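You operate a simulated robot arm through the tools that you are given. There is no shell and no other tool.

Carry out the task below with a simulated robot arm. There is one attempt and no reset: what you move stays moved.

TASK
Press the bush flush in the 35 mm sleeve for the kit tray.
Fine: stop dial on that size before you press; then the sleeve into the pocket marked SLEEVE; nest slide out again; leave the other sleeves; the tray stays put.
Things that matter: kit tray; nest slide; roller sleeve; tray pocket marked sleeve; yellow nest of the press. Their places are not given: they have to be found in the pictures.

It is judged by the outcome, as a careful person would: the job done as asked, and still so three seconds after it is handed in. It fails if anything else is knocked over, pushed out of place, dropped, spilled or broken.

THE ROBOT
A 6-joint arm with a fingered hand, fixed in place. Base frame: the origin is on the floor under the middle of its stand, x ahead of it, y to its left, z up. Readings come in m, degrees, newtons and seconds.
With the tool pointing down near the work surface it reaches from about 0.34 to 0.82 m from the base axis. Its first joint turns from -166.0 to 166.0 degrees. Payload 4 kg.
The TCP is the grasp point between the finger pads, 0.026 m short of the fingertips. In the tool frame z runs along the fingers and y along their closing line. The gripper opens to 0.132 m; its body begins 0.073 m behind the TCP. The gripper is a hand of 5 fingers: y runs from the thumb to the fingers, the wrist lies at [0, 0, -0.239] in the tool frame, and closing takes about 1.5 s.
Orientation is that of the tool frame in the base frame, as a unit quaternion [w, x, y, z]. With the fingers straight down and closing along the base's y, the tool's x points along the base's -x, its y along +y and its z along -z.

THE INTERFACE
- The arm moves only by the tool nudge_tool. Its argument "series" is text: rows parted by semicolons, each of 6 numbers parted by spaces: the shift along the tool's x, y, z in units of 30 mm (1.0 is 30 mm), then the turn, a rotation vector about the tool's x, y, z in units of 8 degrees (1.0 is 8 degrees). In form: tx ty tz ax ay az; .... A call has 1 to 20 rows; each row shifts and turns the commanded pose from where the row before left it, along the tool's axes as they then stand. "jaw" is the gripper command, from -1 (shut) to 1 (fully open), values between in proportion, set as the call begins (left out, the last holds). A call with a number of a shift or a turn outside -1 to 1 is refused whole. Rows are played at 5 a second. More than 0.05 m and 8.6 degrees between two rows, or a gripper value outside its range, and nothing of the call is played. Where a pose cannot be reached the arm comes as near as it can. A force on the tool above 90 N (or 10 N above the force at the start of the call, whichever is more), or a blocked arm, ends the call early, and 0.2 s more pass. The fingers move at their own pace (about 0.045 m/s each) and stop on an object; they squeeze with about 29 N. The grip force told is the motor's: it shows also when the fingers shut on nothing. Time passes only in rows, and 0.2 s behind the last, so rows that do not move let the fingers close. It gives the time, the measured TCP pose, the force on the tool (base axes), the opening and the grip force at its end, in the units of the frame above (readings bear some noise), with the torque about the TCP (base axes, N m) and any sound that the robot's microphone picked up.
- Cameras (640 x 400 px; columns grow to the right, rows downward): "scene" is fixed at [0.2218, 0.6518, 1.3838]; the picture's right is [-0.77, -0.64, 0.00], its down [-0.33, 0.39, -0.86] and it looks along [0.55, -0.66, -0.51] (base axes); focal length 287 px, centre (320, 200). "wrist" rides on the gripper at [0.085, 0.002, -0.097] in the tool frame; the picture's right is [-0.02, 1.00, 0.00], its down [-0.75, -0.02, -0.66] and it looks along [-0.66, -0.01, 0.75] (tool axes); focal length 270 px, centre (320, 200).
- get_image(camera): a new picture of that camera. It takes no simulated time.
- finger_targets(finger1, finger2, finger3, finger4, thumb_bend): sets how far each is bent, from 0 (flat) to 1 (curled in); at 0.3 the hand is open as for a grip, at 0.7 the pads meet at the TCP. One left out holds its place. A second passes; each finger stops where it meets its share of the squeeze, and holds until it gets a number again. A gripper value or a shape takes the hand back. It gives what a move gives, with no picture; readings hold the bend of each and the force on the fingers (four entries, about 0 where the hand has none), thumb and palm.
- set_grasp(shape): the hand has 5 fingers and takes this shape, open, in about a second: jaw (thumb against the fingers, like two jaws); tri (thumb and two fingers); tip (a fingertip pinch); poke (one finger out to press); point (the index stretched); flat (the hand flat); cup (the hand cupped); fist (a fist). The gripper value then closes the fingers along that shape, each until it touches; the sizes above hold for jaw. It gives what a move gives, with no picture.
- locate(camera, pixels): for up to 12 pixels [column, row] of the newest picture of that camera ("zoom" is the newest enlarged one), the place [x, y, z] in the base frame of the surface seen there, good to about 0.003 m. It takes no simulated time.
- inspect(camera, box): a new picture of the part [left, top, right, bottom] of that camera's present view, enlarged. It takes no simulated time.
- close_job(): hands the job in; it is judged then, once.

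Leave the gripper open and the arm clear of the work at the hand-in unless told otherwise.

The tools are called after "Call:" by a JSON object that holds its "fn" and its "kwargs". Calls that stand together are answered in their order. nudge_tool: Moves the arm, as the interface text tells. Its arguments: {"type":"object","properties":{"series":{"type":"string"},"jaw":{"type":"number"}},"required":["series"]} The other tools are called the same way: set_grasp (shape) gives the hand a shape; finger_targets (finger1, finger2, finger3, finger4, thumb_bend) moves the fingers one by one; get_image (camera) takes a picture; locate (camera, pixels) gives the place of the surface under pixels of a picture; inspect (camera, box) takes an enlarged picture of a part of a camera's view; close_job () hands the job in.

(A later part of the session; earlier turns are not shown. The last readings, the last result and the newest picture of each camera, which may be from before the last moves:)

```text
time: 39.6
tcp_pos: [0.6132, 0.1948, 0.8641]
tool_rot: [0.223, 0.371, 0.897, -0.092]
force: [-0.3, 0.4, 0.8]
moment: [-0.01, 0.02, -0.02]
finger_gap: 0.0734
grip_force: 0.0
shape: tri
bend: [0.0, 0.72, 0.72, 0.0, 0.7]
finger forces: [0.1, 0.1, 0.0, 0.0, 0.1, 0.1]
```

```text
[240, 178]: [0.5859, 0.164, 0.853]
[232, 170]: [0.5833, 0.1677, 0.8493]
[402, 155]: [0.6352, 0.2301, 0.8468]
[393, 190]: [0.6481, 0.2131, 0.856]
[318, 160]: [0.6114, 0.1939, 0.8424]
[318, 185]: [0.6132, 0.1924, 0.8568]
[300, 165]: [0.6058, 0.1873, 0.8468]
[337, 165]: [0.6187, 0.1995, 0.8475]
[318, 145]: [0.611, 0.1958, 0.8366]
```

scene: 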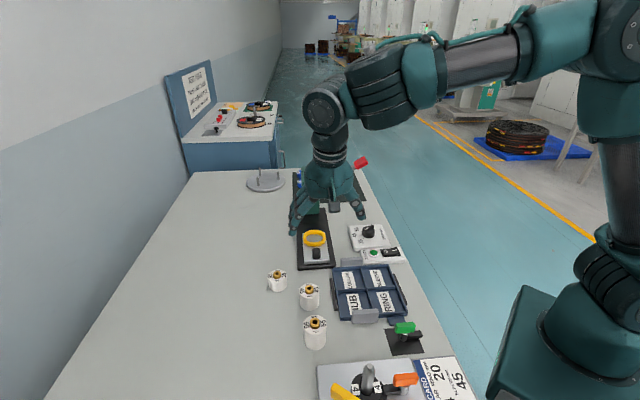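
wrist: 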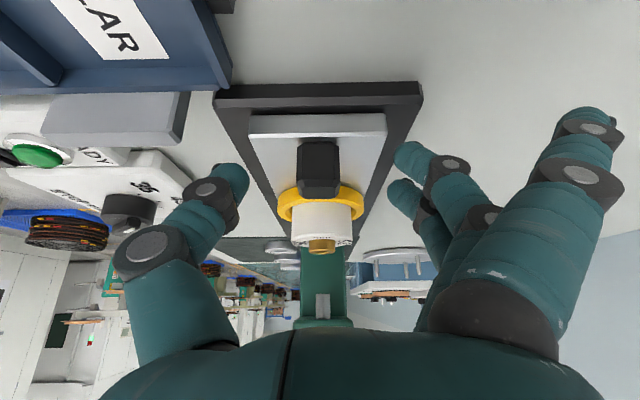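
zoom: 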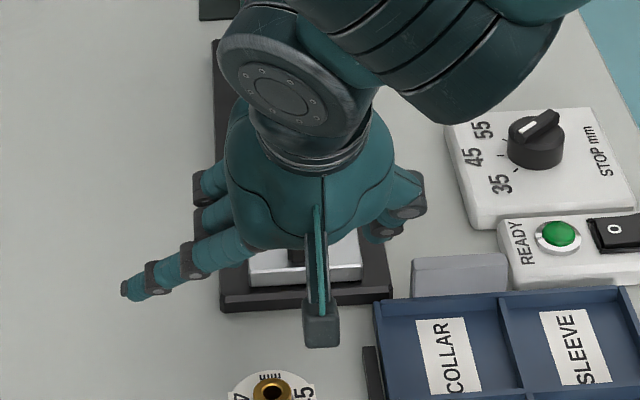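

Thumb tip centre u is about 0.304 and the fingers about 0.294 and 0.315, so they straddle the knob (0.294-0.313). I close on it.

Call:
{"fn": "nudge_tool", "kwargs": {"series": "0 0 0 0 0 0; 0 0 0 0 0 0; 0 0 0 0 0 0; 0 0 0 0 0 0; 0 0 0 0 0 0; 0 0 0 0 0 0; 0 0 0 0 0 0; 0 0 0 0 0 0", "jaw": -1}}

Call:
{"fn": "get_image", "kwargs": {"camera": "wrist"}}

```text
time: 41.4
tcp_pos: [0.6128, 0.1953, 0.8642]
tool_rot: [0.223, 0.371, 0.896, -0.093]
force: [0.1, 0.1, -2.6]
moment: [0.07, -0.05, 0.03]
finger_gap: 0.0165
grip_force: 28.7
shape: tri
bend: [0.26, 0.72, 0.72, 0.26, 0.7]
finger forces: [0.0, 13.1, 12.9, 0.0, 25.4, 0.1]
```

```text
taken
```

wrist: 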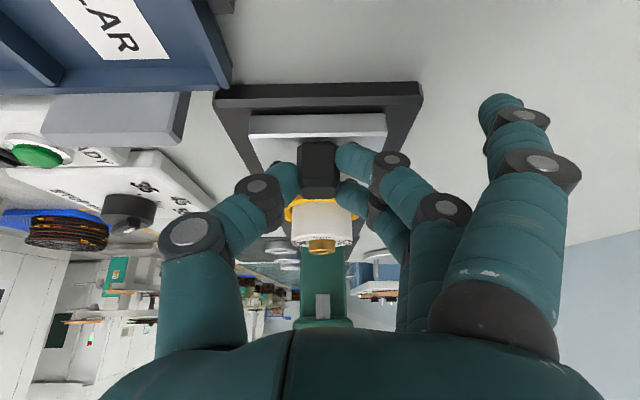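

The knob is pinched firmly. I push the slide along the rail toward the press at a gentle 4 cm/s, 80 mm first.

Call:
{"fn": "nudge_tool", "kwargs": {"series": "-0.12 0 0.063 0 0 0; -0.2355 0 0.1252 0 0 0; -0.2355 0 0.1252 0 0 0; -0.2355 0 0.1252 0 0 0; -0.2355 0 0.1252 0 0 0; -0.2355 0 0.1252 0 0 0; -0.2355 0 0.1252 0 0 0; -0.2355 0 0.1252 0 0 0; -0.2355 0 0.1252 0 0 0; -0.2355 0 0.1252 0 0 0; -0.12 0 0.063 0 0 0; 0 0 0 0 0 0"}}

Call:
{"fn": "get_image", "kwargs": {"camera": "wrist"}}

Call:
{"fn": "inspect", "kwargs": {"camera": "scene", "box": [265, 160, 375, 270]}}

```text
time: 44.0
tcp_pos: [0.6717, 0.1385, 0.8637]
tool_rot: [0.224, 0.372, 0.896, -0.092]
force: [-4.5, -3.0, 1.2]
moment: [-0.06, 0.09, -0.02]
finger_gap: 0.0163
grip_force: 28.7
shape: tri
bend: [0.26, 0.72, 0.72, 0.26, 0.7]
finger forces: [0.0, 13.0, 13.0, 0.0, 30.4, 0.1]
```

```text
taken
```

wrist: 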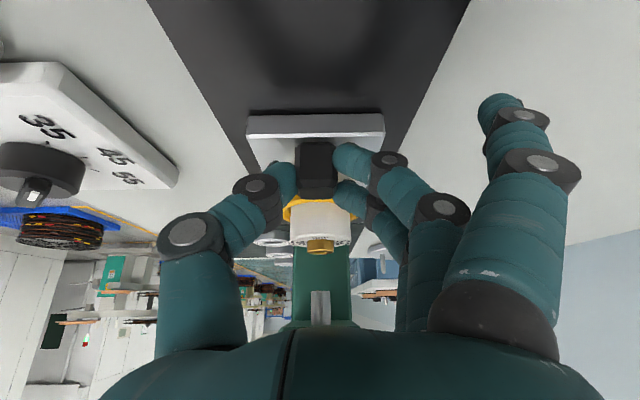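

```text
3.64 times, centred on (320, 215) of scene
```

zoom: 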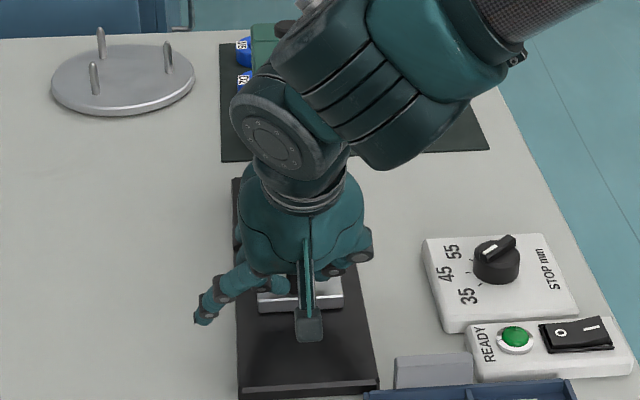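

The slide has moved about 82 mm. There is a mild 5 N sideways drag, so I'm drifting about 1.5 mm left of the rail line. I'll correct that and advance 14 mm more.

Call:
{"fn": "nudge_tool", "kwargs": {"series": "0 -0.04 0 0 0 0; -0.1177 0 0.0626 0 0 0; -0.1177 0 0.0626 0 0 0; -0.1177 0 0.0626 0 0 0; -0.0589 0 0.0313 0 0 0; 0 0 0 0 0 0"}}

Call:
{"fn": "get_image", "kwargs": {"camera": "wrist"}}

```text
time: 45.4
tcp_pos: [0.6808, 0.1281, 0.864]
tool_rot: [0.224, 0.371, 0.896, -0.093]
force: [2.7, 4.6, -3.9]
moment: [0.17, -0.08, 0.12]
finger_gap: 0.0162
grip_force: 28.8
shape: tri
bend: [0.26, 0.72, 0.72, 0.26, 0.7]
finger forces: [0.1, 15.2, 15.0, 0.1, 25.4, 0.0]
```

```text
taken
```

wrist: 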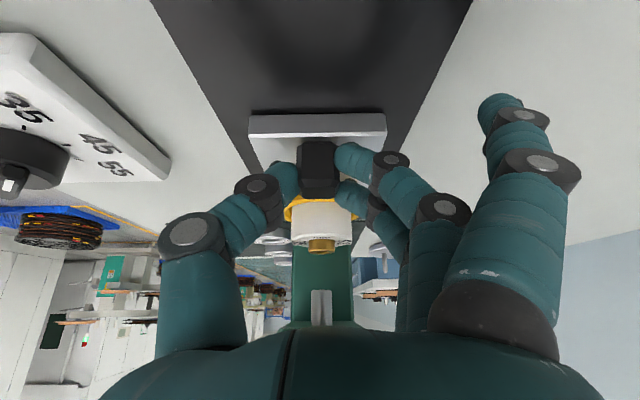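

The side force has reversed slightly, so the truth lies between; I ease back 0.6 mm. Travel is now about 96 mm, and I advance 6 mm more.

Call:
{"fn": "nudge_tool", "kwargs": {"series": "0 0.02 0 0 0 0; -0.0883 0 0.047 0 0 0; -0.0883 0 0.047 0 0 0; 0 0 0 0 0 0"}}

Call:
{"fn": "inspect", "kwargs": {"camera": "wrist", "box": [240, 120, 400, 330]}}

```text
time: 46.4
tcp_pos: [0.6846, 0.1232, 0.8631]
tool_rot: [0.223, 0.371, 0.897, -0.092]
force: [0.4, 1.5, 1.3]
moment: [0.09, -0.06, 0.1]
finger_gap: 0.0158
grip_force: 28.6
shape: tri
bend: [0.26, 0.72, 0.72, 0.26, 0.7]
finger forces: [0.1, 14.6, 14.4, 0.1, 27.6, 0.0]
```

```text
1.90 times, centred on (320, 225) of wrist
```

zoom: 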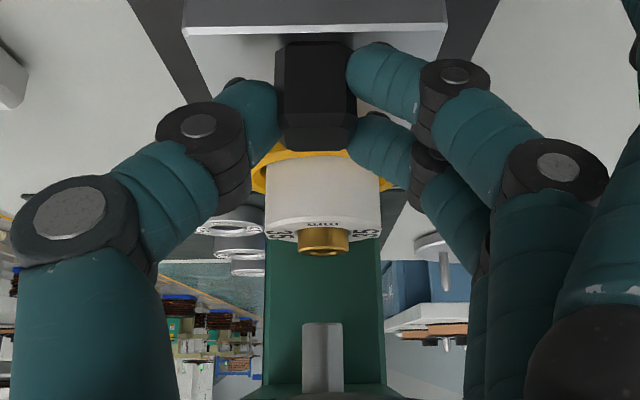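

The ram hangs right above the line of the bush: ram at zoom (322,330), bush at (323,240). I'll locate both to see how much travel remains.

Call:
{"fn": "locate", "kwargs": {"camera": "zoom", "pixels": [[322, 326], [308, 330], [337, 330], [322, 345], [305, 245], [345, 245], [323, 232], [323, 252], [323, 200], [322, 385]]}}

```text
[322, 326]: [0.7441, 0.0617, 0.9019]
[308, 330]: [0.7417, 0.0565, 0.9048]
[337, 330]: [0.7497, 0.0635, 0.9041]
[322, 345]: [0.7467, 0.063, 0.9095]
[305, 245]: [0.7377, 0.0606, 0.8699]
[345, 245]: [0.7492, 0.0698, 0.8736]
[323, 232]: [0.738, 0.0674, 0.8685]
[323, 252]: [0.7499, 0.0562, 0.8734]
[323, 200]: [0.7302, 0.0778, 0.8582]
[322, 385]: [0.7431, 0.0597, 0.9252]
```

Ram axis u is about 0.490 and the bush centre about 0.484, so roughly 6 mm remains. I continue in small steps and watch for the end stop.

Call:
{"fn": "nudge_tool", "kwargs": {"series": "0 0.005 0 0 0 0; -0.0883 0 0.047 0 0 0; -0.0294 0 0.0157 0 0 0; 0 0 0 0 0 0; 0 0 0 0 0 0"}}

```text
time: 47.6
tcp_pos: [0.6866, 0.1202, 0.864]
tool_rot: [0.224, 0.37, 0.897, -0.092]
force: [0.6, 2.6, -0.9]
moment: [0.09, -0.04, 0.09]
finger_gap: 0.0161
grip_force: 29.6
shape: tri
bend: [0.26, 0.72, 0.72, 0.26, 0.7]
finger forces: [0.1, 14.9, 14.6, 0.0, 26.9, 0.0]
```

About 105 mm of travel with no end stop yet. I push 3 mm more.

Call:
{"fn": "nudge_tool", "kwargs": {"series": "0 0.01 0 0 0 0; -0.0442 0 0.0235 0 0 0; -0.0442 0 0.0235 0 0 0; 0 0 0 0 0 0; 0 0 0 0 0 0"}}

Call:
{"fn": "inspect", "kwargs": {"camera": "wrist", "box": [240, 120, 400, 330]}}

Call:
{"fn": "locate", "kwargs": {"camera": "zoom", "pixels": [[322, 326], [322, 335], [305, 245], [345, 245], [323, 232], [323, 245], [323, 200], [323, 190]]}}

```text
time: 48.8
tcp_pos: [0.688, 0.1195, 0.8633]
tool_rot: [0.223, 0.371, 0.897, -0.092]
force: [-17.2, 11.6, -0.4]
moment: [0.18, 0.23, -0.08]
finger_gap: 0.0161
grip_force: 29.0
shape: tri
bend: [0.26, 0.72, 0.72, 0.26, 0.7]
finger forces: [0.0, 14.3, 14.1, 0.0, 32.0, 0.0]
```

```text
1.90 times, centred on (320, 225) of wrist
```

zoom: 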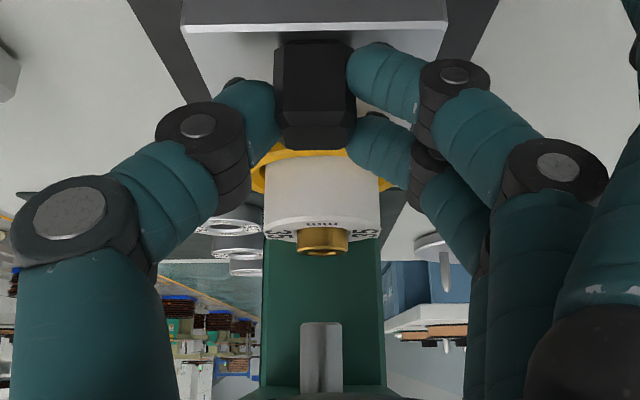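

```text
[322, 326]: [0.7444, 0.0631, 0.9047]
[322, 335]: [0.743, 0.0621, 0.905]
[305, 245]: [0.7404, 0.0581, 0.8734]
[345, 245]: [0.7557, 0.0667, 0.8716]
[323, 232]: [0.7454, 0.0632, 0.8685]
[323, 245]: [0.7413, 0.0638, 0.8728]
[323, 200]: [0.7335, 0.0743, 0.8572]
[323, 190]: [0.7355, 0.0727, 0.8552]
```

A 20 N reaction along the rail means the slide is at its end stop, and the sleeve axis (u about 0.490) is under the ram. I relax the push by 1.5 mm, then open the fingers.

Call:
{"fn": "nudge_tool", "kwargs": {"series": "0.0442 0 -0.0235 0 0 0; 0 0 0 0 0 0"}}

Call:
{"fn": "nudge_tool", "kwargs": {"series": "0 0 0 0 0 0; 0 0 0 0 0 0; 0 0 0 0 0 0; 0 0 0 0 0 0; 0 0 0 0 0 0", "jaw": 0.1}}

Call:
{"fn": "get_image", "kwargs": {"camera": "wrist"}}

```text
time: 49.4
tcp_pos: [0.6874, 0.1201, 0.8632]
tool_rot: [0.224, 0.371, 0.896, -0.093]
force: [-11.6, 8.3, -2.0]
moment: [0.17, 0.17, 0.0]
finger_gap: 0.0164
grip_force: 29.7
shape: tri
bend: [0.26, 0.72, 0.72, 0.26, 0.7]
finger forces: [0.0, 14.5, 14.3, 0.1, 30.7, 0.0]
```

```text
time: 50.6
tcp_pos: [0.6875, 0.12, 0.864]
tool_rot: [0.223, 0.371, 0.897, -0.093]
force: [0.2, 0.3, 0.1]
moment: [-0.03, 0.0, 0.02]
finger_gap: 0.0716
grip_force: 0.0
shape: tri
bend: [0.0, 0.72, 0.72, 0.0, 0.7]
finger forces: [0.1, 0.0, 0.0, 0.0, 0.0, 0.1]
```

```text
taken
```

wrist: 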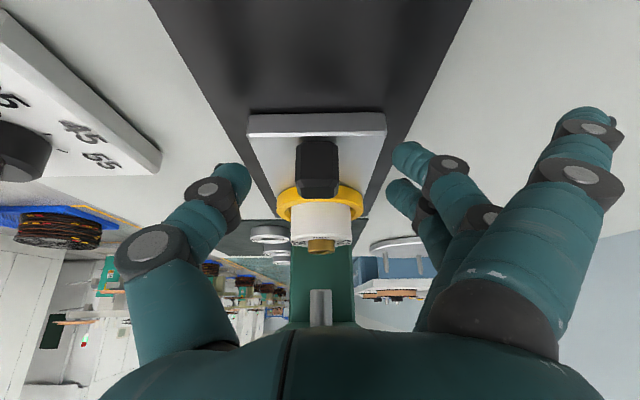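

The slide stays in. I back the hand out along its own axis, away from the press, and check that the slide and sleeve stayed put.

Call:
{"fn": "nudge_tool", "kwargs": {"series": "0 0 -0.5 0 0 0; 0 0 -0.9 0 0 0; 0 0 -0.9 0 0 0; 0 0 -0.9 0 0 0; 0 0 -0.9 0 0 0; 0 0 -0.5 0 0 0; 0 0 0 0 0 0"}}

Call:
{"fn": "get_image", "kwargs": {"camera": "wrist"}}

Call:
{"fn": "inspect", "kwargs": {"camera": "scene", "box": [265, 140, 385, 260]}}

```text
time: 52.2
tcp_pos: [0.6425, 0.1655, 0.9864]
tool_rot: [0.223, 0.371, 0.896, -0.092]
force: [0.1, 1.3, -0.8]
moment: [0.0, 0.04, -0.02]
finger_gap: 0.0717
grip_force: 0.0
shape: tri
bend: [0.0, 0.72, 0.72, 0.0, 0.7]
finger forces: [0.0, 0.0, 0.0, 0.0, 0.1, 0.0]
```

```text
taken
```

wrist: 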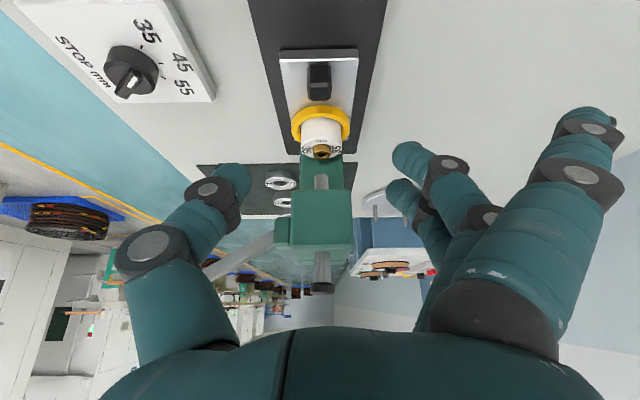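

```text
3.33 times, centred on (325, 200) of scene
```

zoom: 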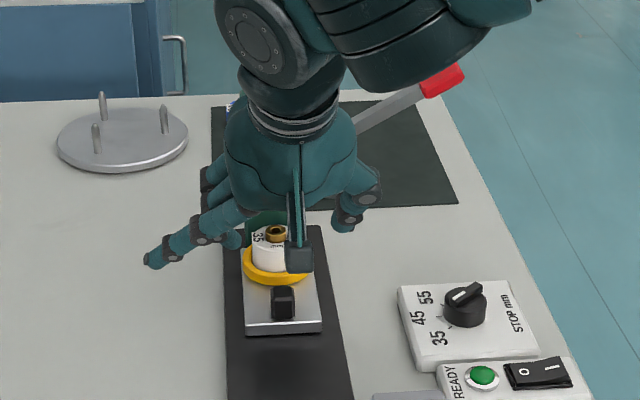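

The slide is in with the sleeve under the ram, and the dial is still on 35. Next I reduce the lean to 12°, rise to z of about 1.12, form "poke", and then travel over to above the red handle.

Call:
{"fn": "nudge_tool", "kwargs": {"series": "0 0 0 0 1 0; 0 0 0 0 1 0; -0.187 0 -0.88 0 0 0; -0.187 0 -0.88 0 0 0; -0.187 0 -0.88 0 0 0; -0.187 0 -0.88 0 0 0; -0.187 0 -0.88 0 0 0; 0 0 0 0 0 0"}}

Call:
{"fn": "set_grasp", "kwargs": {"shape": "poke"}}

```text
time: 54.0
tcp_pos: [0.6405, 0.166, 1.1222]
tool_rot: [0.098, 0.38, 0.919, -0.04]
force: [0.2, -0.6, -1.5]
moment: [0.01, 0.0, 0.0]
finger_gap: 0.072
grip_force: 0.0
shape: tri
bend: [0.0, 0.72, 0.72, 0.0, 0.7]
finger forces: [0.1, 0.1, 0.0, 0.1, 0.0, 0.1]
```

```text
time: 54.9
tcp_pos: [0.6411, 0.1662, 1.1209]
tool_rot: [0.097, 0.38, 0.919, -0.04]
force: [0.2, -0.3, -0.9]
moment: [0.01, -0.02, 0.01]
finger_gap: 0.0001
grip_force: 0.0
shape: poke
bend: [1.0, 1.0, 1.0, 1.0, 0.47]
finger forces: [0.0, 0.0, 0.0, 0.0, 0.1, 0.0]
```

At z 1.12 with the thumb poking down. I travel level to above the handle at about (0.633, -0.046).

Call:
{"fn": "nudge_tool", "kwargs": {"series": "-0.675 -0.744 0.143 0 0 0; -0.675 -0.744 0.143 0 0 0; -0.675 -0.744 0.143 0 0 0; -0.675 -0.744 0.143 0 0 0; -0.675 -0.744 0.143 0 0 0; -0.675 -0.744 0.143 0 0 0; -0.675 -0.744 0.143 0 0 0; 0 0 0 0 0 0; 0 0 0 0 0 0"}}

Call:
{"fn": "get_image", "kwargs": {"camera": "wrist"}}

Call:
{"fn": "inspect", "kwargs": {"camera": "scene", "box": [290, 100, 430, 220]}}

```text
time: 56.9
tcp_pos: [0.6333, -0.046, 1.1196]
tool_rot: [0.096, 0.38, 0.919, -0.04]
force: [-0.2, -0.4, -0.8]
moment: [-0.01, 0.01, 0.03]
finger_gap: 0.0001
grip_force: 0.0
shape: poke
bend: [1.0, 1.0, 1.0, 1.0, 0.47]
finger forces: [0.0, 0.0, 0.1, 0.0, 0.1, 0.0]
```

```text
taken
```

wrist: 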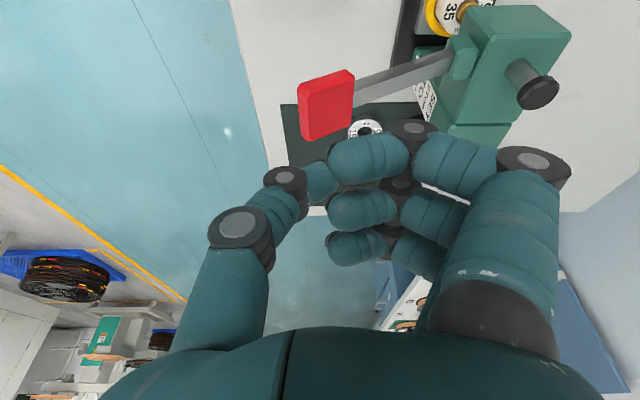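

```text
3.33 times, centred on (360, 160) of scene
```

zoom: 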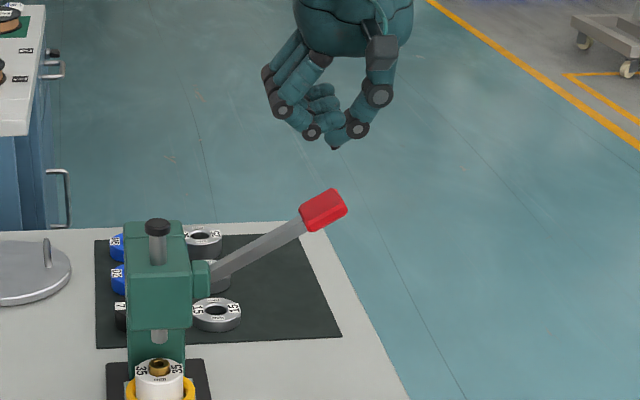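

The thumb tip is at scene-zoom (335,146), above the red handle at (323,210). I'll locate the tip and the handle's top surface.

Call:
{"fn": "locate", "kwargs": {"camera": "zoom", "pixels": [[335, 147], [337, 138], [310, 208], [325, 195], [338, 205], [330, 225], [320, 210], [345, 212], [240, 262], [285, 235]]}}

Call:
{"fn": "locate", "kwargs": {"camera": "wrist", "pixels": [[327, 105], [303, 88], [350, 75], [308, 135], [350, 105], [327, 78], [325, 130], [380, 88], [460, 55], [320, 180]]}}

```text
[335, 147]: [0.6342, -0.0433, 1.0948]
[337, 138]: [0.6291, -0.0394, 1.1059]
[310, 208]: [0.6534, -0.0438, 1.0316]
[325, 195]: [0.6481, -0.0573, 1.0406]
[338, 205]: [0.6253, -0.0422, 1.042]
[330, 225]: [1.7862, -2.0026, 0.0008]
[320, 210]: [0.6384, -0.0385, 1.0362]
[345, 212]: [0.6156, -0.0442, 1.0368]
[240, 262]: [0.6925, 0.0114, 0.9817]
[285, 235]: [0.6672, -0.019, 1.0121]
```

```text
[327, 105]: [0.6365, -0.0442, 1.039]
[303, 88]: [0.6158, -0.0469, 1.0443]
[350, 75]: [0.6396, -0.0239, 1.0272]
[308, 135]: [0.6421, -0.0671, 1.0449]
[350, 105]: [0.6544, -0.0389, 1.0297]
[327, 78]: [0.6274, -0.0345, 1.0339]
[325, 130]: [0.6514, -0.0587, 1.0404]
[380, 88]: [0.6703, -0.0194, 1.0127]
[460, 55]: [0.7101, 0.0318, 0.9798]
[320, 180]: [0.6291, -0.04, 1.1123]
```

The tip (v -0.418, u 0.484, bottom z 1.0945) is right above the handle's centre (z 1.038). I descend 52 mm to near contact.

Call:
{"fn": "nudge_tool", "kwargs": {"series": "0.12 0 0.565 0 0 0; 0.12 0 0.565 0 0 0; 0.12 0 0.565 0 0 0; 0 0 0 0 0 0; 0 0 0 0 0 0"}}

Call:
{"fn": "inspect", "kwargs": {"camera": "scene", "box": [290, 120, 410, 220]}}

```text
time: 58.1
tcp_pos: [0.6325, -0.0472, 1.0683]
tool_rot: [0.097, 0.381, 0.919, -0.04]
force: [-0.3, -0.1, 0.9]
moment: [0.0, 0.02, 0.0]
finger_gap: 0.0
grip_force: 0.0
shape: poke
bend: [1.0, 1.0, 1.0, 1.0, 0.47]
finger forces: [0.0, 0.0, 0.1, 0.1, 0.2, 0.0]
```

```text
4.00 times, centred on (350, 170) of scene
```

zoom: 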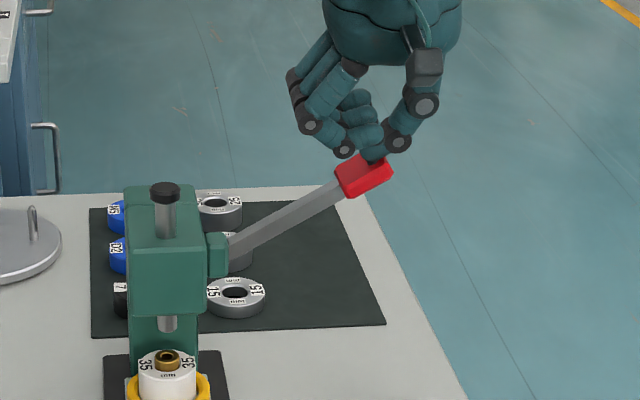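

The thumb tip is at the handle's top with almost no force yet. I begin pressing along the lever's arc, the first 12°.

Call:
{"fn": "nudge_tool", "kwargs": {"series": "0.046 -0.145 0.217 0 0 0; 0.046 -0.145 0.217 0 0 0; 0.047 -0.115 0.22 0 0 0; 0.047 -0.115 0.22 0 0 0; 0 0 0 0 0 0"}}

Call:
{"fn": "inspect", "kwargs": {"camera": "scene", "box": [290, 120, 410, 220]}}

```text
time: 59.3
tcp_pos: [0.6224, -0.058, 1.0421]
tool_rot: [0.097, 0.381, 0.919, -0.04]
force: [0.3, 0.7, -0.1]
moment: [-0.01, 0.01, -0.03]
finger_gap: 0.0001
grip_force: 0.2
shape: poke
bend: [1.0, 1.0, 1.0, 1.0, 0.47]
finger forces: [0.0, 0.0, 0.0, 0.0, 0.4, 0.0]
```

```text
4.00 times, centred on (350, 170) of scene
```

zoom: 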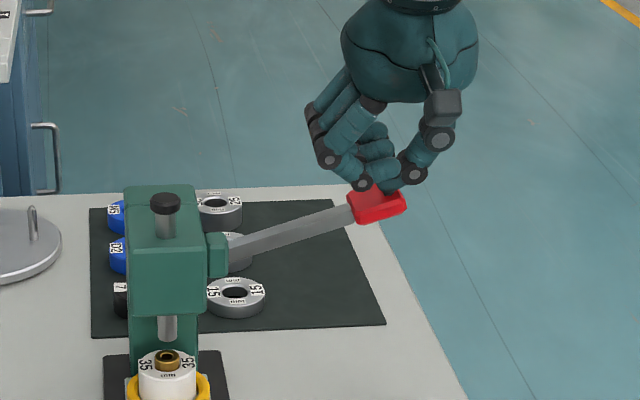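

The lever follows easily and the ram is coming down. The tip is drifting toward the handle's outer end, so I reduce the outward component and continue 12° more.

Call:
{"fn": "nudge_tool", "kwargs": {"series": "0.049 -0.03 0.231 0 0 0; 0.049 -0.03 0.231 0 0 0; 0.051 -0.02 0.239 0 0 0; 0.051 -0.02 0.239 0 0 0; 0 0 0 0 0 0"}}

Call:
{"fn": "inspect", "kwargs": {"camera": "scene", "box": [290, 130, 410, 240]}}

```text
time: 60.5
tcp_pos: [0.621, -0.0582, 1.013]
tool_rot: [0.096, 0.38, 0.919, -0.04]
force: [0.4, 0.0, 1.6]
moment: [0.0, 0.02, 0.0]
finger_gap: 0.0
grip_force: 0.1
shape: poke
bend: [1.0, 1.0, 1.0, 1.0, 0.47]
finger forces: [0.0, 0.0, 0.1, 0.1, 0.5, 0.0]
```

```text
3.64 times, centred on (350, 185) of scene
```

zoom: 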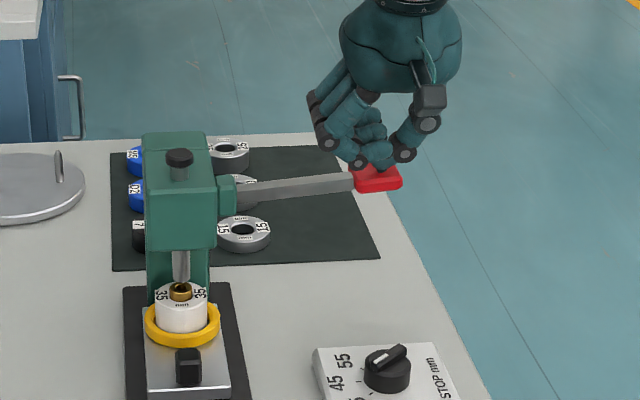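

The ram tip is now just above the bush and the lever is near 7° above level. I keep pressing, 6° per call now, watching the force.

Call:
{"fn": "nudge_tool", "kwargs": {"series": "0.052 -0.02 0.243 0 0 0; 0.052 -0.02 0.243 0 0 0; 0 0 0 0 0 0"}}

Call:
{"fn": "inspect", "kwargs": {"camera": "scene", "box": [290, 160, 410, 250]}}

```text
time: 61.3
tcp_pos: [0.6209, -0.06, 0.9968]
tool_rot: [0.096, 0.381, 0.919, -0.041]
force: [0.5, -0.3, -0.4]
moment: [0.0, 0.0, 0.01]
finger_gap: 0.0
grip_force: 0.0
shape: poke
bend: [1.0, 1.0, 1.0, 1.0, 0.47]
finger forces: [0.1, 0.0, 0.0, 0.1, 0.5, 0.0]
```

```text
4.44 times, centred on (350, 205) of scene
```

zoom: 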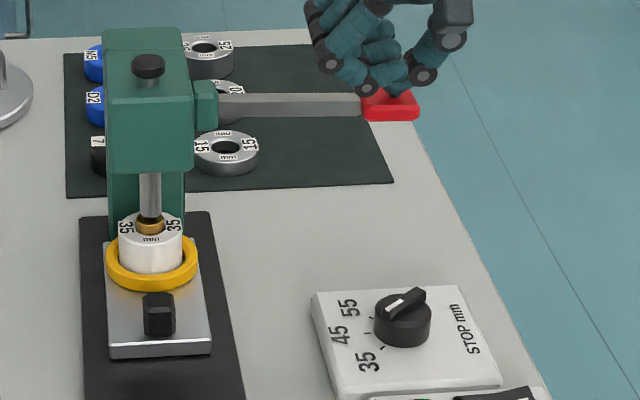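

The ram tip has reached the bush. Another roughly 9° of lever should press it flush. I continue in small increments.

Call:
{"fn": "nudge_tool", "kwargs": {"series": "0.052 0 0.245 0 0 0; 0 0 0 0 0 0"}}

Call:
{"fn": "nudge_tool", "kwargs": {"series": "0.052 0.01 0.245 0 0 0; 0 0 0 0 0 0"}}

Call:
{"fn": "inspect", "kwargs": {"camera": "scene", "box": [290, 160, 410, 250]}}

```text
time: 61.9
tcp_pos: [0.6197, -0.0608, 0.9897]
tool_rot: [0.097, 0.381, 0.919, -0.04]
force: [-0.2, 0.0, 0.5]
moment: [0.02, -0.01, -0.02]
finger_gap: 0.0
grip_force: 0.0
shape: poke
bend: [1.0, 1.0, 1.0, 1.0, 0.47]
finger forces: [0.0, 0.1, 0.1, 0.1, 0.5, 0.1]
```

```text
time: 62.5
tcp_pos: [0.6203, -0.0598, 0.9836]
tool_rot: [0.097, 0.38, 0.919, -0.04]
force: [-0.6, -0.3, 0.0]
moment: [-0.01, 0.01, 0.03]
finger_gap: 0.0
grip_force: 0.1
shape: poke
bend: [1.0, 1.0, 1.0, 1.0, 0.47]
finger forces: [0.0, 0.0, 0.0, 0.0, 0.6, 0.0]
```

```text
4.44 times, centred on (350, 205) of scene
```

zoom: 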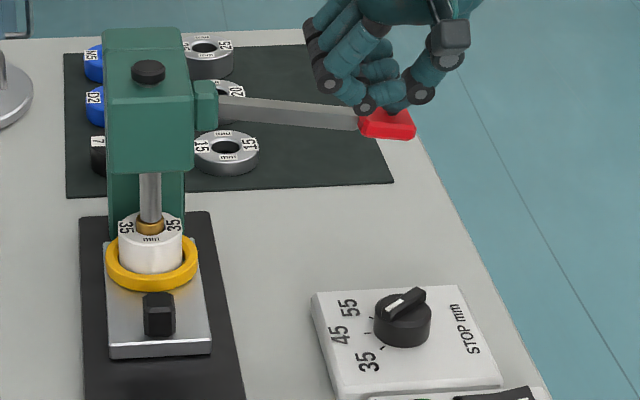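

The lever is just below level and moving freely; the ram pushes the bush in. I continue.

Call:
{"fn": "nudge_tool", "kwargs": {"series": "0.052 0.02 0.243 0 0 0; 0 0 0 0 0 0"}}

Call:
{"fn": "nudge_tool", "kwargs": {"series": "0.035 0.02 0.162 0 0 0; 0 0 0 0 0 0"}}

Call:
{"fn": "inspect", "kwargs": {"camera": "scene", "box": [290, 160, 410, 250]}}

Call:
{"fn": "inspect", "kwargs": {"camera": "scene", "box": [300, 190, 340, 230]}}

```text
time: 63.1
tcp_pos: [0.6203, -0.0591, 0.9741]
tool_rot: [0.097, 0.38, 0.919, -0.041]
force: [0.3, -0.3, 1.7]
moment: [0.0, -0.03, 0.01]
finger_gap: 0.0
grip_force: 0.1
shape: poke
bend: [1.0, 1.0, 1.0, 1.0, 0.47]
finger forces: [0.0, 0.0, 0.1, 0.0, 1.4, 0.1]
```

```text
time: 63.7
tcp_pos: [0.6198, -0.0587, 0.9704]
tool_rot: [0.097, 0.381, 0.919, -0.04]
force: [-0.1, 0.0, 1.5]
moment: [-0.03, -0.03, 0.0]
finger_gap: 0.0
grip_force: 0.0
shape: poke
bend: [1.0, 1.0, 1.0, 1.0, 0.47]
finger forces: [0.0, 0.0, 0.0, 0.1, 1.1, 0.1]
```

```text
4.44 times, centred on (350, 205) of scene
```

zoom: 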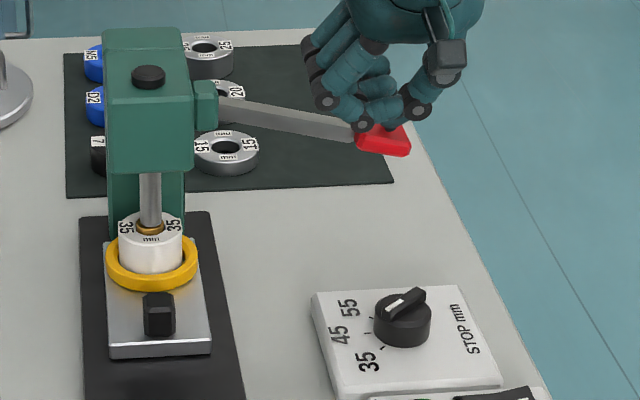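

```text
10.00 times, centred on (320, 210) of scene
```

zoom: 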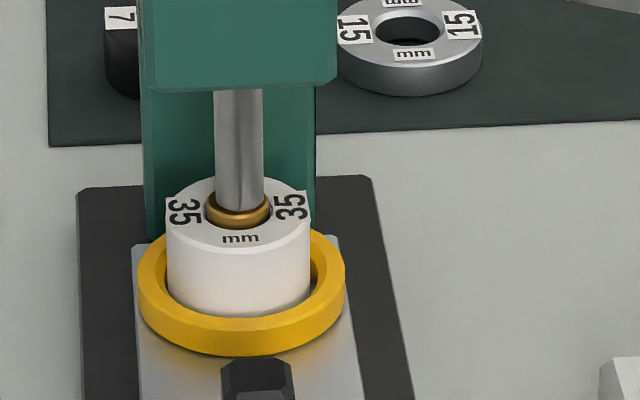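

The bush is sinking, with perhaps 3 mm left proud. I keep pressing in small steps toward the stop.

Call:
{"fn": "nudge_tool", "kwargs": {"series": "0.035 0.02 0.162 0 0 0; 0 0 0 0 0 0"}}

Call:
{"fn": "nudge_tool", "kwargs": {"series": "0.028 0.02 0.13 0 0 0; 0 0 0 0 0 0"}}

Call:
{"fn": "inspect", "kwargs": {"camera": "scene", "box": [300, 190, 340, 230]}}

```text
time: 64.3
tcp_pos: [0.6204, -0.0578, 0.9648]
tool_rot: [0.096, 0.381, 0.919, -0.04]
force: [0.0, 0.2, 1.7]
moment: [0.01, -0.03, 0.01]
finger_gap: 0.0
grip_force: 0.1
shape: poke
bend: [1.0, 1.0, 1.0, 1.0, 0.47]
finger forces: [0.1, 0.1, 0.1, 0.0, 1.1, 0.1]
```

```text
time: 64.9
tcp_pos: [0.6218, -0.0581, 0.9617]
tool_rot: [0.096, 0.381, 0.919, -0.04]
force: [-0.6, -0.6, 1.3]
moment: [0.02, -0.01, -0.02]
finger_gap: 0.0002
grip_force: 0.0
shape: poke
bend: [1.0, 1.0, 1.0, 1.0, 0.47]
finger forces: [0.0, 0.0, 0.0, 0.0, 1.0, 0.0]
```

```text
10.00 times, centred on (320, 210) of scene
```

zoom: 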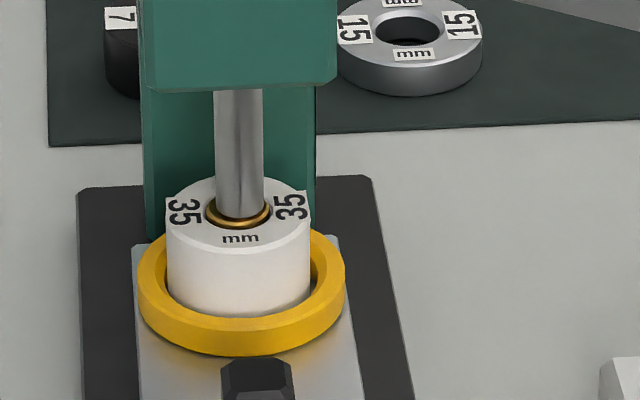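

Almost flush. I continue with smaller steps until the stop is felt.

Call:
{"fn": "nudge_tool", "kwargs": {"series": "0.021 0.015 0.098 0 0 0; 0 0 0 0 0 0"}}

Call:
{"fn": "nudge_tool", "kwargs": {"series": "0.021 0.015 0.098 0 0 0; 0 0 0 0 0 0"}}

Call:
{"fn": "inspect", "kwargs": {"camera": "scene", "box": [300, 190, 340, 230]}}

Call:
{"fn": "inspect", "kwargs": {"camera": "scene", "box": [290, 160, 410, 250]}}

```text
time: 65.5
tcp_pos: [0.622, -0.0582, 0.9591]
tool_rot: [0.097, 0.381, 0.919, -0.041]
force: [-1.0, -0.1, 0.5]
moment: [0.0, -0.01, 0.02]
finger_gap: 0.0
grip_force: 0.0
shape: poke
bend: [1.0, 1.0, 1.0, 1.0, 0.47]
finger forces: [0.1, 0.1, 0.0, 0.0, 1.2, 0.1]
```

```text
time: 66.1
tcp_pos: [0.6237, -0.0581, 0.955]
tool_rot: [0.097, 0.38, 0.919, -0.04]
force: [-0.7, -0.2, 1.4]
moment: [0.05, -0.02, -0.01]
finger_gap: 0.0
grip_force: 0.1
shape: poke
bend: [1.0, 1.0, 1.0, 1.0, 0.47]
finger forces: [0.1, 0.0, 0.1, 0.1, 1.1, 0.0]
```

```text
10.00 times, centred on (320, 210) of scene
```

zoom: 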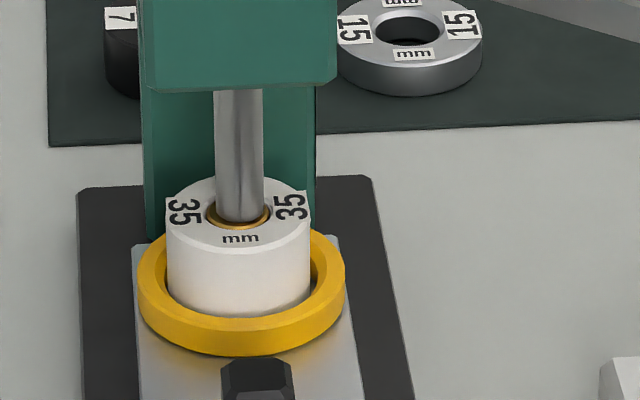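

```text
4.44 times, centred on (350, 205) of scene
```

zoom: 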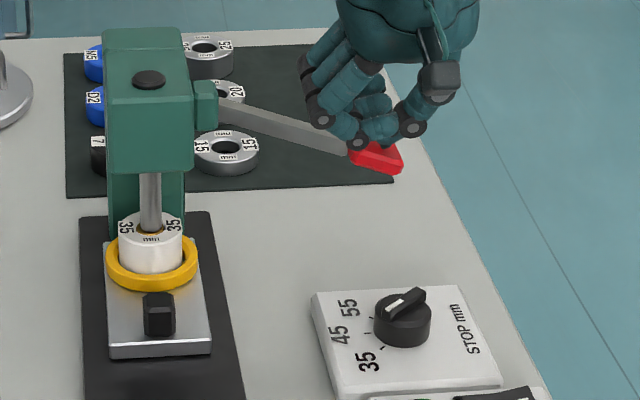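

The bush is right at the rim. I press a little further to confirm that the hard stop is reached.

Call:
{"fn": "nudge_tool", "kwargs": {"series": "0.021 0.02 0.098 0 0 0; 0 0 0 0 0 0"}}

Call:
{"fn": "nudge_tool", "kwargs": {"series": "0.014 0.02 0.065 0 0 0; 0 0 0 0 0 0"}}

Call:
{"fn": "inspect", "kwargs": {"camera": "scene", "box": [300, 190, 340, 230]}}

```text
time: 66.7
tcp_pos: [0.6229, -0.0584, 0.9532]
tool_rot: [0.098, 0.381, 0.919, -0.041]
force: [0.7, -0.7, 6.9]
moment: [-0.02, -0.03, -0.03]
finger_gap: 0.0001
grip_force: 0.1
shape: poke
bend: [1.0, 1.0, 1.0, 1.0, 0.47]
finger forces: [0.1, 0.1, 0.0, 0.0, 7.2, 0.0]
```

```text
time: 67.3
tcp_pos: [0.6234, -0.0592, 0.951]
tool_rot: [0.097, 0.381, 0.918, -0.039]
force: [-7.7, -5.5, 25.0]
moment: [-0.1, 0.14, 0.01]
finger_gap: 0.0001
grip_force: 0.1
shape: poke
bend: [1.0, 1.0, 1.0, 1.0, 0.47]
finger forces: [0.0, 0.1, 0.0, 0.1, 25.4, 0.1]
```

```text
10.00 times, centred on (320, 210) of scene
```

zoom: 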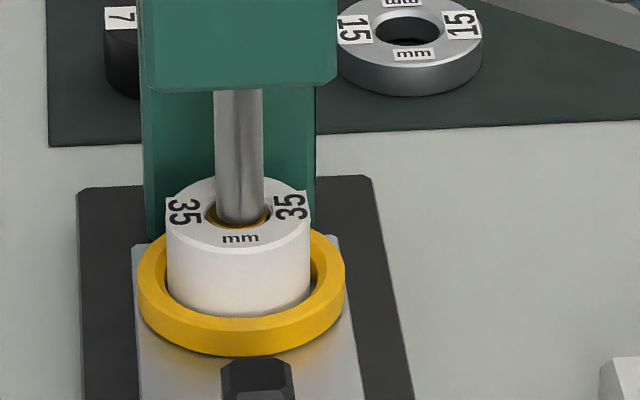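

The reaction jumped to 25 N, so the stop is met and the bush looks flush. Now I raise the hand 3 cm to see whether the lever springs back.

Call:
{"fn": "nudge_tool", "kwargs": {"series": "-0.104 0 -0.489 0 0 0; -0.104 0 -0.489 0 0 0; 0 0 0 0 0 0; 0 0 0 0 0 0"}}

Call:
{"fn": "inspect", "kwargs": {"camera": "scene", "box": [290, 140, 410, 250]}}

```text
time: 68.3
tcp_pos: [0.6208, -0.0556, 0.9807]
tool_rot: [0.096, 0.38, 0.919, -0.04]
force: [-0.5, -1.0, 0.6]
moment: [0.0, 0.01, -0.02]
finger_gap: 0.0002
grip_force: 0.1
shape: poke
bend: [1.0, 1.0, 1.0, 1.0, 0.47]
finger forces: [0.1, 0.1, 0.0, 0.0, 0.5, 0.0]
```

```text
3.64 times, centred on (350, 195) of scene
```

zoom: 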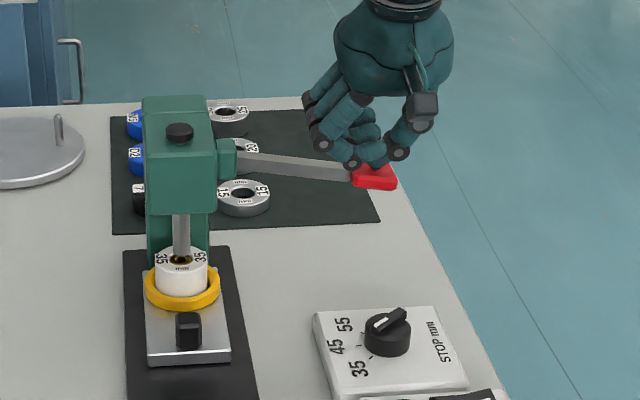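

The lever follows up by its own spring (0.5 N on the thumb). I let it rise gently along the reverse path, then lift clear.

Call:
{"fn": "nudge_tool", "kwargs": {"series": "-0.0707 0 -0.3325 0 0 0; -0.0707 0 -0.3325 0 0 0; -0.0707 0 -0.3325 0 0 0; -0.0707 0 -0.3325 0 0 0; -0.0707 0 -0.3325 0 0 0; -0.0707 0 -0.3325 0 0 0; -0.047 0.115 -0.22 0 0 0; -0.047 0.115 -0.22 0 0 0; -0.046 0.145 -0.217 0 0 0; -0.046 0.145 -0.217 0 0 0; -0.12 0 -0.565 0 0 0; -0.12 0 -0.565 0 0 0; -0.12 0 -0.565 0 0 0; 0 0 0 0 0 0"}}

Call:
{"fn": "get_image", "kwargs": {"camera": "scene"}}

Call:
{"fn": "inspect", "kwargs": {"camera": "scene", "box": [280, 140, 400, 250]}}

Call:
{"fn": "inspect", "kwargs": {"camera": "scene", "box": [300, 190, 340, 230]}}

```text
time: 71.3
tcp_pos: [0.6348, -0.0447, 1.1195]
tool_rot: [0.097, 0.38, 0.919, -0.04]
force: [-0.2, 0.5, 0.0]
moment: [-0.03, -0.02, 0.04]
finger_gap: 0.0
grip_force: 0.0
shape: poke
bend: [1.0, 1.0, 1.0, 1.0, 0.47]
finger forces: [0.1, 0.0, 0.0, 0.0, 0.1, 0.1]
```

```text
taken
```

scene: 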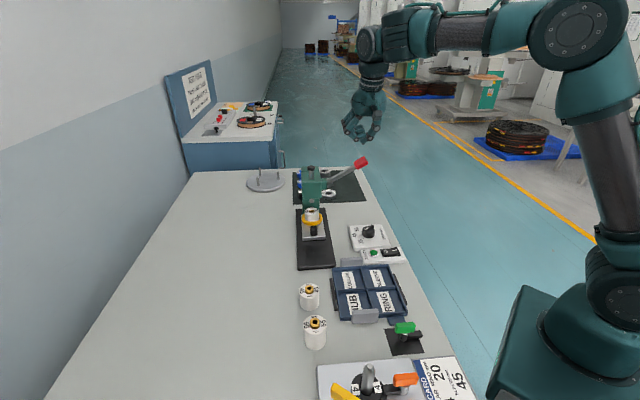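

```text
3.64 times, centred on (340, 195) of scene
```

zoom: 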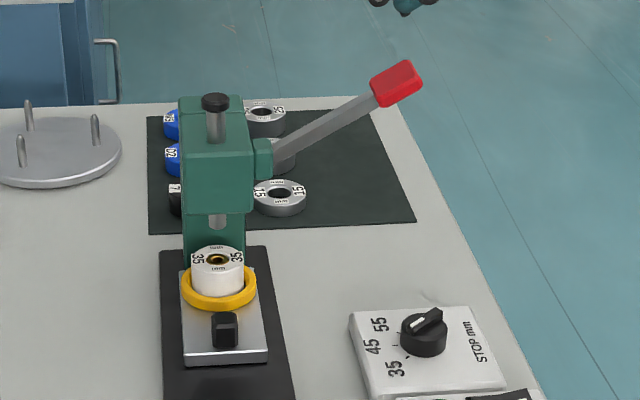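

```text
10.00 times, centred on (320, 210) of scene
```

zoom: 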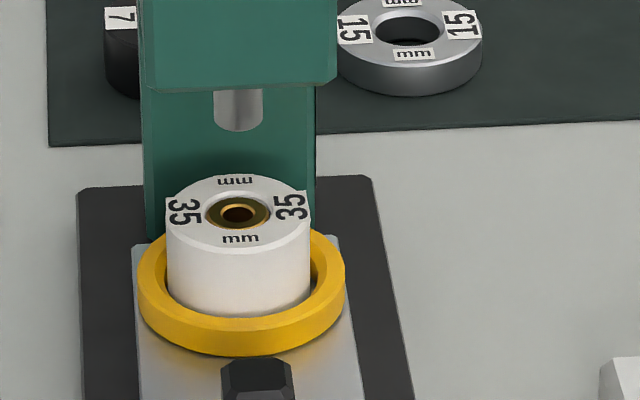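

The lever is back up and the bush sits flush in the 35 sleeve. Next is pulling the slide out. I go back over the rail at z 1.12 along the earlier route and form "tri".

Call:
{"fn": "nudge_tool", "kwargs": {"series": "0.6734 0.7303 -0.1432 0 0 0; 0.6734 0.7303 -0.1432 0 0 0; 0.6734 0.7303 -0.1432 0 0 0; 0.6734 0.7303 -0.1432 0 0 0; 0.6734 0.7303 -0.1432 0 0 0; 0.6734 0.7303 -0.1432 0 0 0; 0.6734 0.7303 -0.1432 0 0 0; 0 0 0 0 0 0"}}

Call:
{"fn": "set_grasp", "kwargs": {"shape": "tri"}}

Call:
{"fn": "nudge_tool", "kwargs": {"series": "0 0 0 0 -1 0; 0 0 0 0 -1 0; 0.5125 0.006 0.989 0 0 0; 0.5125 0.006 0.989 0 0 0; 0.5125 0.006 0.989 0 0 0; 0.5125 0.006 0.989 0 0 0; 0 0 0 0 0 0; 0 0 0 0 0 0", "jaw": 0.1}}

Call:
{"fn": "get_image", "kwargs": {"camera": "wrist"}}

```text
time: 73.1
tcp_pos: [0.6408, 0.1654, 1.1218]
tool_rot: [0.097, 0.38, 0.919, -0.041]
force: [-0.1, -0.1, 1.0]
moment: [-0.03, 0.02, -0.02]
finger_gap: 0.0
grip_force: 0.1
shape: poke
bend: [1.0, 1.0, 1.0, 1.0, 0.47]
finger forces: [0.0, 0.1, 0.0, 0.1, 0.0, 0.1]
```

```text
time: 74.0
tcp_pos: [0.6399, 0.1654, 1.1227]
tool_rot: [0.096, 0.38, 0.919, -0.04]
force: [-0.3, 0.0, 0.2]
moment: [-0.01, 0.04, -0.05]
finger_gap: 0.1318
grip_force: 0.0
shape: tri
bend: [0.0, 0.3, 0.3, 0.0, 0.3]
finger forces: [0.0, 0.0, 0.0, 0.0, 0.0, 0.0]
```

```text
time: 75.8
tcp_pos: [0.6405, 0.1644, 0.9881]
tool_rot: [0.223, 0.372, 0.896, -0.093]
force: [-0.3, 0.7, -0.6]
moment: [-0.03, 0.02, 0.0]
finger_gap: 0.0736
grip_force: 0.0
shape: tri
bend: [0.0, 0.72, 0.72, 0.0, 0.7]
finger forces: [0.0, 0.1, 0.1, 0.0, 0.0, 0.0]
```

```text
taken
```

wrist: 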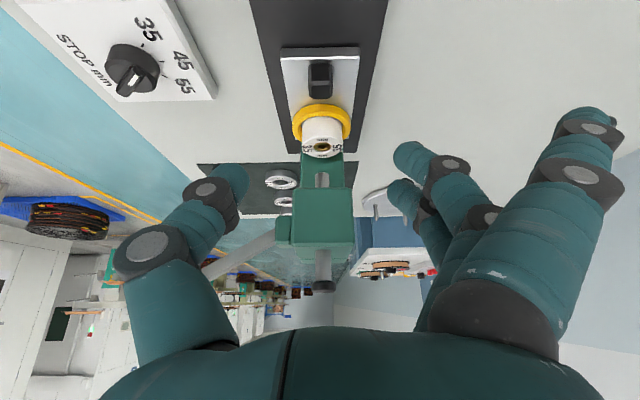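

Same view as before over the rail. I go in along the tool axis by 14 cm to straddle the knob.

Call:
{"fn": "nudge_tool", "kwargs": {"series": "0.008 0.012 0.95 0 0 0; 0.008 0.012 0.95 0 0 0; 0.008 0.012 0.95 0 0 0; 0.008 0.012 0.95 0 0 0; 0.004 0.006 0.45 0 0 0; 0.004 0.006 0.413 0 0 0; 0 0 0 0 0 0; 0 0 0 0 0 0"}}

Call:
{"fn": "get_image", "kwargs": {"camera": "wrist"}}

```text
time: 77.6
tcp_pos: [0.6884, 0.1208, 0.862]
tool_rot: [0.224, 0.37, 0.897, -0.093]
force: [0.1, -0.3, -0.7]
moment: [0.0, 0.01, -0.02]
finger_gap: 0.0731
grip_force: 0.1
shape: tri
bend: [0.0, 0.72, 0.72, 0.0, 0.7]
finger forces: [0.1, 0.0, 0.0, 0.1, 0.0, 0.0]
```

```text
taken
```

wrist: 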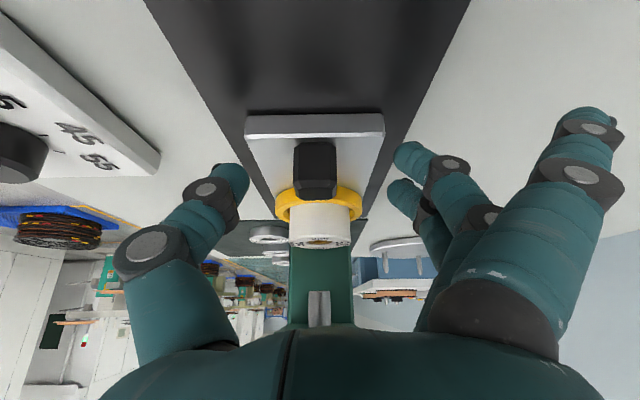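

The knob is between the tips again and the bush no longer stands proud. I close on the knob.

Call:
{"fn": "nudge_tool", "kwargs": {"series": "0 0 0 0 0 0; 0 0 0 0 0 0; 0 0 0 0 0 0; 0 0 0 0 0 0; 0 0 0 0 0 0; 0 0 0 0 0 0; 0 0 0 0 0 0; 0 0 0 0 0 0", "jaw": -1}}

```text
time: 79.4
tcp_pos: [0.6898, 0.1209, 0.8616]
tool_rot: [0.223, 0.372, 0.896, -0.093]
force: [1.5, 1.0, -3.5]
moment: [0.06, -0.03, 0.05]
finger_gap: 0.0166
grip_force: 29.7
shape: tri
bend: [0.26, 0.72, 0.72, 0.26, 0.7]
finger forces: [0.0, 13.1, 13.1, 0.0, 25.3, 0.0]
```

The knob is gripped. I pull the slide straight back along the rail at 4 cm/s, first 80 mm.

Call:
{"fn": "nudge_tool", "kwargs": {"series": "0.12 0 -0.063 0 0 0; 0.2355 0 -0.1252 0 0 0; 0.2355 0 -0.1252 0 0 0; 0.2355 0 -0.1252 0 0 0; 0.2355 0 -0.1252 0 0 0; 0.2355 0 -0.1252 0 0 0; 0.2355 0 -0.1252 0 0 0; 0.2355 0 -0.1252 0 0 0; 0.2355 0 -0.1252 0 0 0; 0.2355 0 -0.1252 0 0 0; 0.12 0 -0.063 0 0 0; 0 0 0 0 0 0"}}

Call:
{"fn": "get_image", "kwargs": {"camera": "wrist"}}

```text
time: 82.0
tcp_pos: [0.6336, 0.1779, 0.8623]
tool_rot: [0.223, 0.371, 0.897, -0.093]
force: [-4.1, -5.1, -5.7]
moment: [0.0, 0.06, -0.02]
finger_gap: 0.0161
grip_force: 29.6
shape: tri
bend: [0.26, 0.72, 0.72, 0.26, 0.7]
finger forces: [0.1, 12.5, 12.5, 0.0, 30.6, 0.0]
```

```text
taken
```

wrist: 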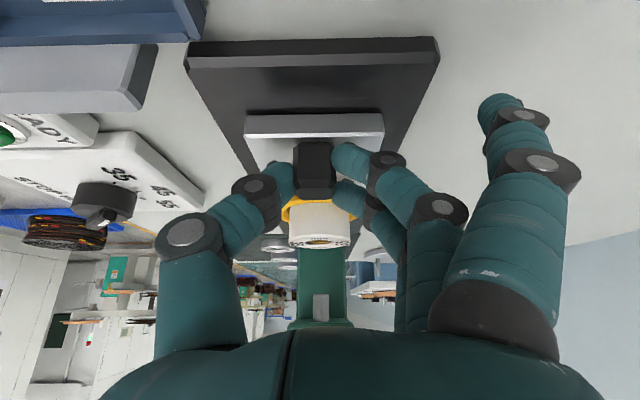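

80 mm out. There is a mild 6 N side load, so I trim 1 mm sideways and continue pulling the remaining roughly 27 mm in steps.

Call:
{"fn": "nudge_tool", "kwargs": {"series": "0 -0.03 0.02 0 0 0; 0.2355 0 -0.1252 0 0 0; 0.2355 0 -0.1252 0 0 0; 0.1177 0 -0.0626 0 0 0; 0 0 0 0 0 0"}}

Call:
{"fn": "nudge_tool", "kwargs": {"series": "0.0883 0 -0.047 0 0 0; 0.0589 0 -0.0313 0 0 0; 0 0 0 0 0 0; 0 0 0 0 0 0"}}

```text
time: 83.2
tcp_pos: [0.618, 0.1905, 0.8632]
tool_rot: [0.224, 0.372, 0.896, -0.092]
force: [5.6, 4.3, -3.5]
moment: [0.15, -0.14, 0.09]
finger_gap: 0.0155
grip_force: 29.2
shape: tri
bend: [0.26, 0.71, 0.71, 0.26, 0.7]
finger forces: [0.0, 16.0, 16.0, 0.0, 23.7, 0.0]
```

```text
time: 84.2
tcp_pos: [0.614, 0.1934, 0.8635]
tool_rot: [0.223, 0.371, 0.897, -0.093]
force: [9.5, 2.8, -6.2]
moment: [0.15, -0.18, 0.12]
finger_gap: 0.0155
grip_force: 29.5
shape: tri
bend: [0.26, 0.71, 0.71, 0.26, 0.7]
finger forces: [0.0, 16.0, 16.1, 0.1, 22.9, 0.0]
```

Nearly at the original out position (u 0.297 against 0.295). I trim back 0.5 mm sideways and pull 3 mm more to feel the out stop.

Call:
{"fn": "nudge_tool", "kwargs": {"series": "0 0.018 0 0 0 0; 0.0442 0 -0.0235 0 0 0; 0.0442 0 -0.0235 0 0 0; 0 0 0 0 0 0; 0 0 0 0 0 0"}}

Call:
{"fn": "get_image", "kwargs": {"camera": "wrist"}}

```text
time: 85.4
tcp_pos: [0.6136, 0.1954, 0.8632]
tool_rot: [0.224, 0.372, 0.896, -0.093]
force: [23.7, -16.3, -4.8]
moment: [-0.14, -0.38, 0.17]
finger_gap: 0.0154
grip_force: 28.9
shape: tri
bend: [0.26, 0.71, 0.71, 0.26, 0.7]
finger forces: [0.1, 13.0, 14.1, 0.0, 22.5, 0.0]
```

```text
taken
```

wrist: 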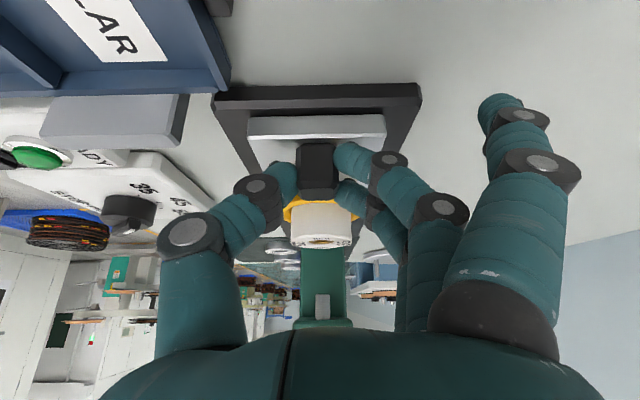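

A 28 N pull reaction means the slide is at its out stop. I relax 2 mm, then release the knob.

Call:
{"fn": "nudge_tool", "kwargs": {"series": "-0.0589 0 0.0313 0 0 0; 0 0 0 0 0 0"}}

Call:
{"fn": "nudge_tool", "kwargs": {"series": "0 0 0 0 0 0; 0 0 0 0 0 0; 0 0 0 0 0 0; 0 0 0 0 0 0; 0 0 0 0 0 0", "jaw": 0.1}}

Call:
{"fn": "get_image", "kwargs": {"camera": "wrist"}}

```text
time: 86.0
tcp_pos: [0.6128, 0.1946, 0.8617]
tool_rot: [0.224, 0.371, 0.896, -0.093]
force: [16.0, -11.1, -1.8]
moment: [-0.05, -0.29, 0.12]
finger_gap: 0.0154
grip_force: 28.7
shape: tri
bend: [0.26, 0.71, 0.71, 0.26, 0.7]
finger forces: [0.1, 13.8, 13.9, 0.0, 24.2, 0.0]
```

```text
time: 87.2
tcp_pos: [0.6134, 0.1953, 0.8623]
tool_rot: [0.223, 0.372, 0.896, -0.093]
force: [0.1, -0.3, 0.6]
moment: [0.0, -0.03, -0.03]
finger_gap: 0.0715
grip_force: 0.2
shape: tri
bend: [0.0, 0.72, 0.72, 0.0, 0.7]
finger forces: [0.0, 0.1, 0.0, 0.1, 0.0, 0.0]
```

```text
taken
```

wrist: 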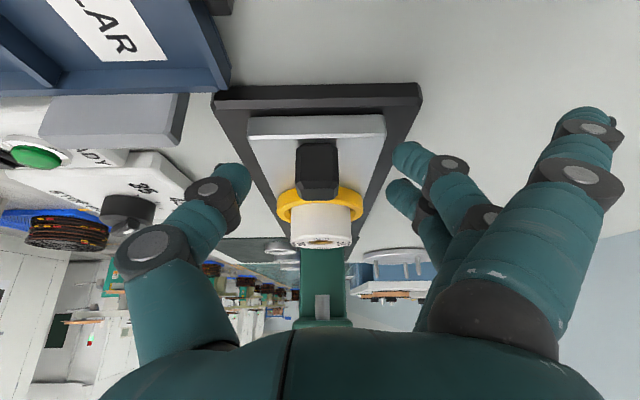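

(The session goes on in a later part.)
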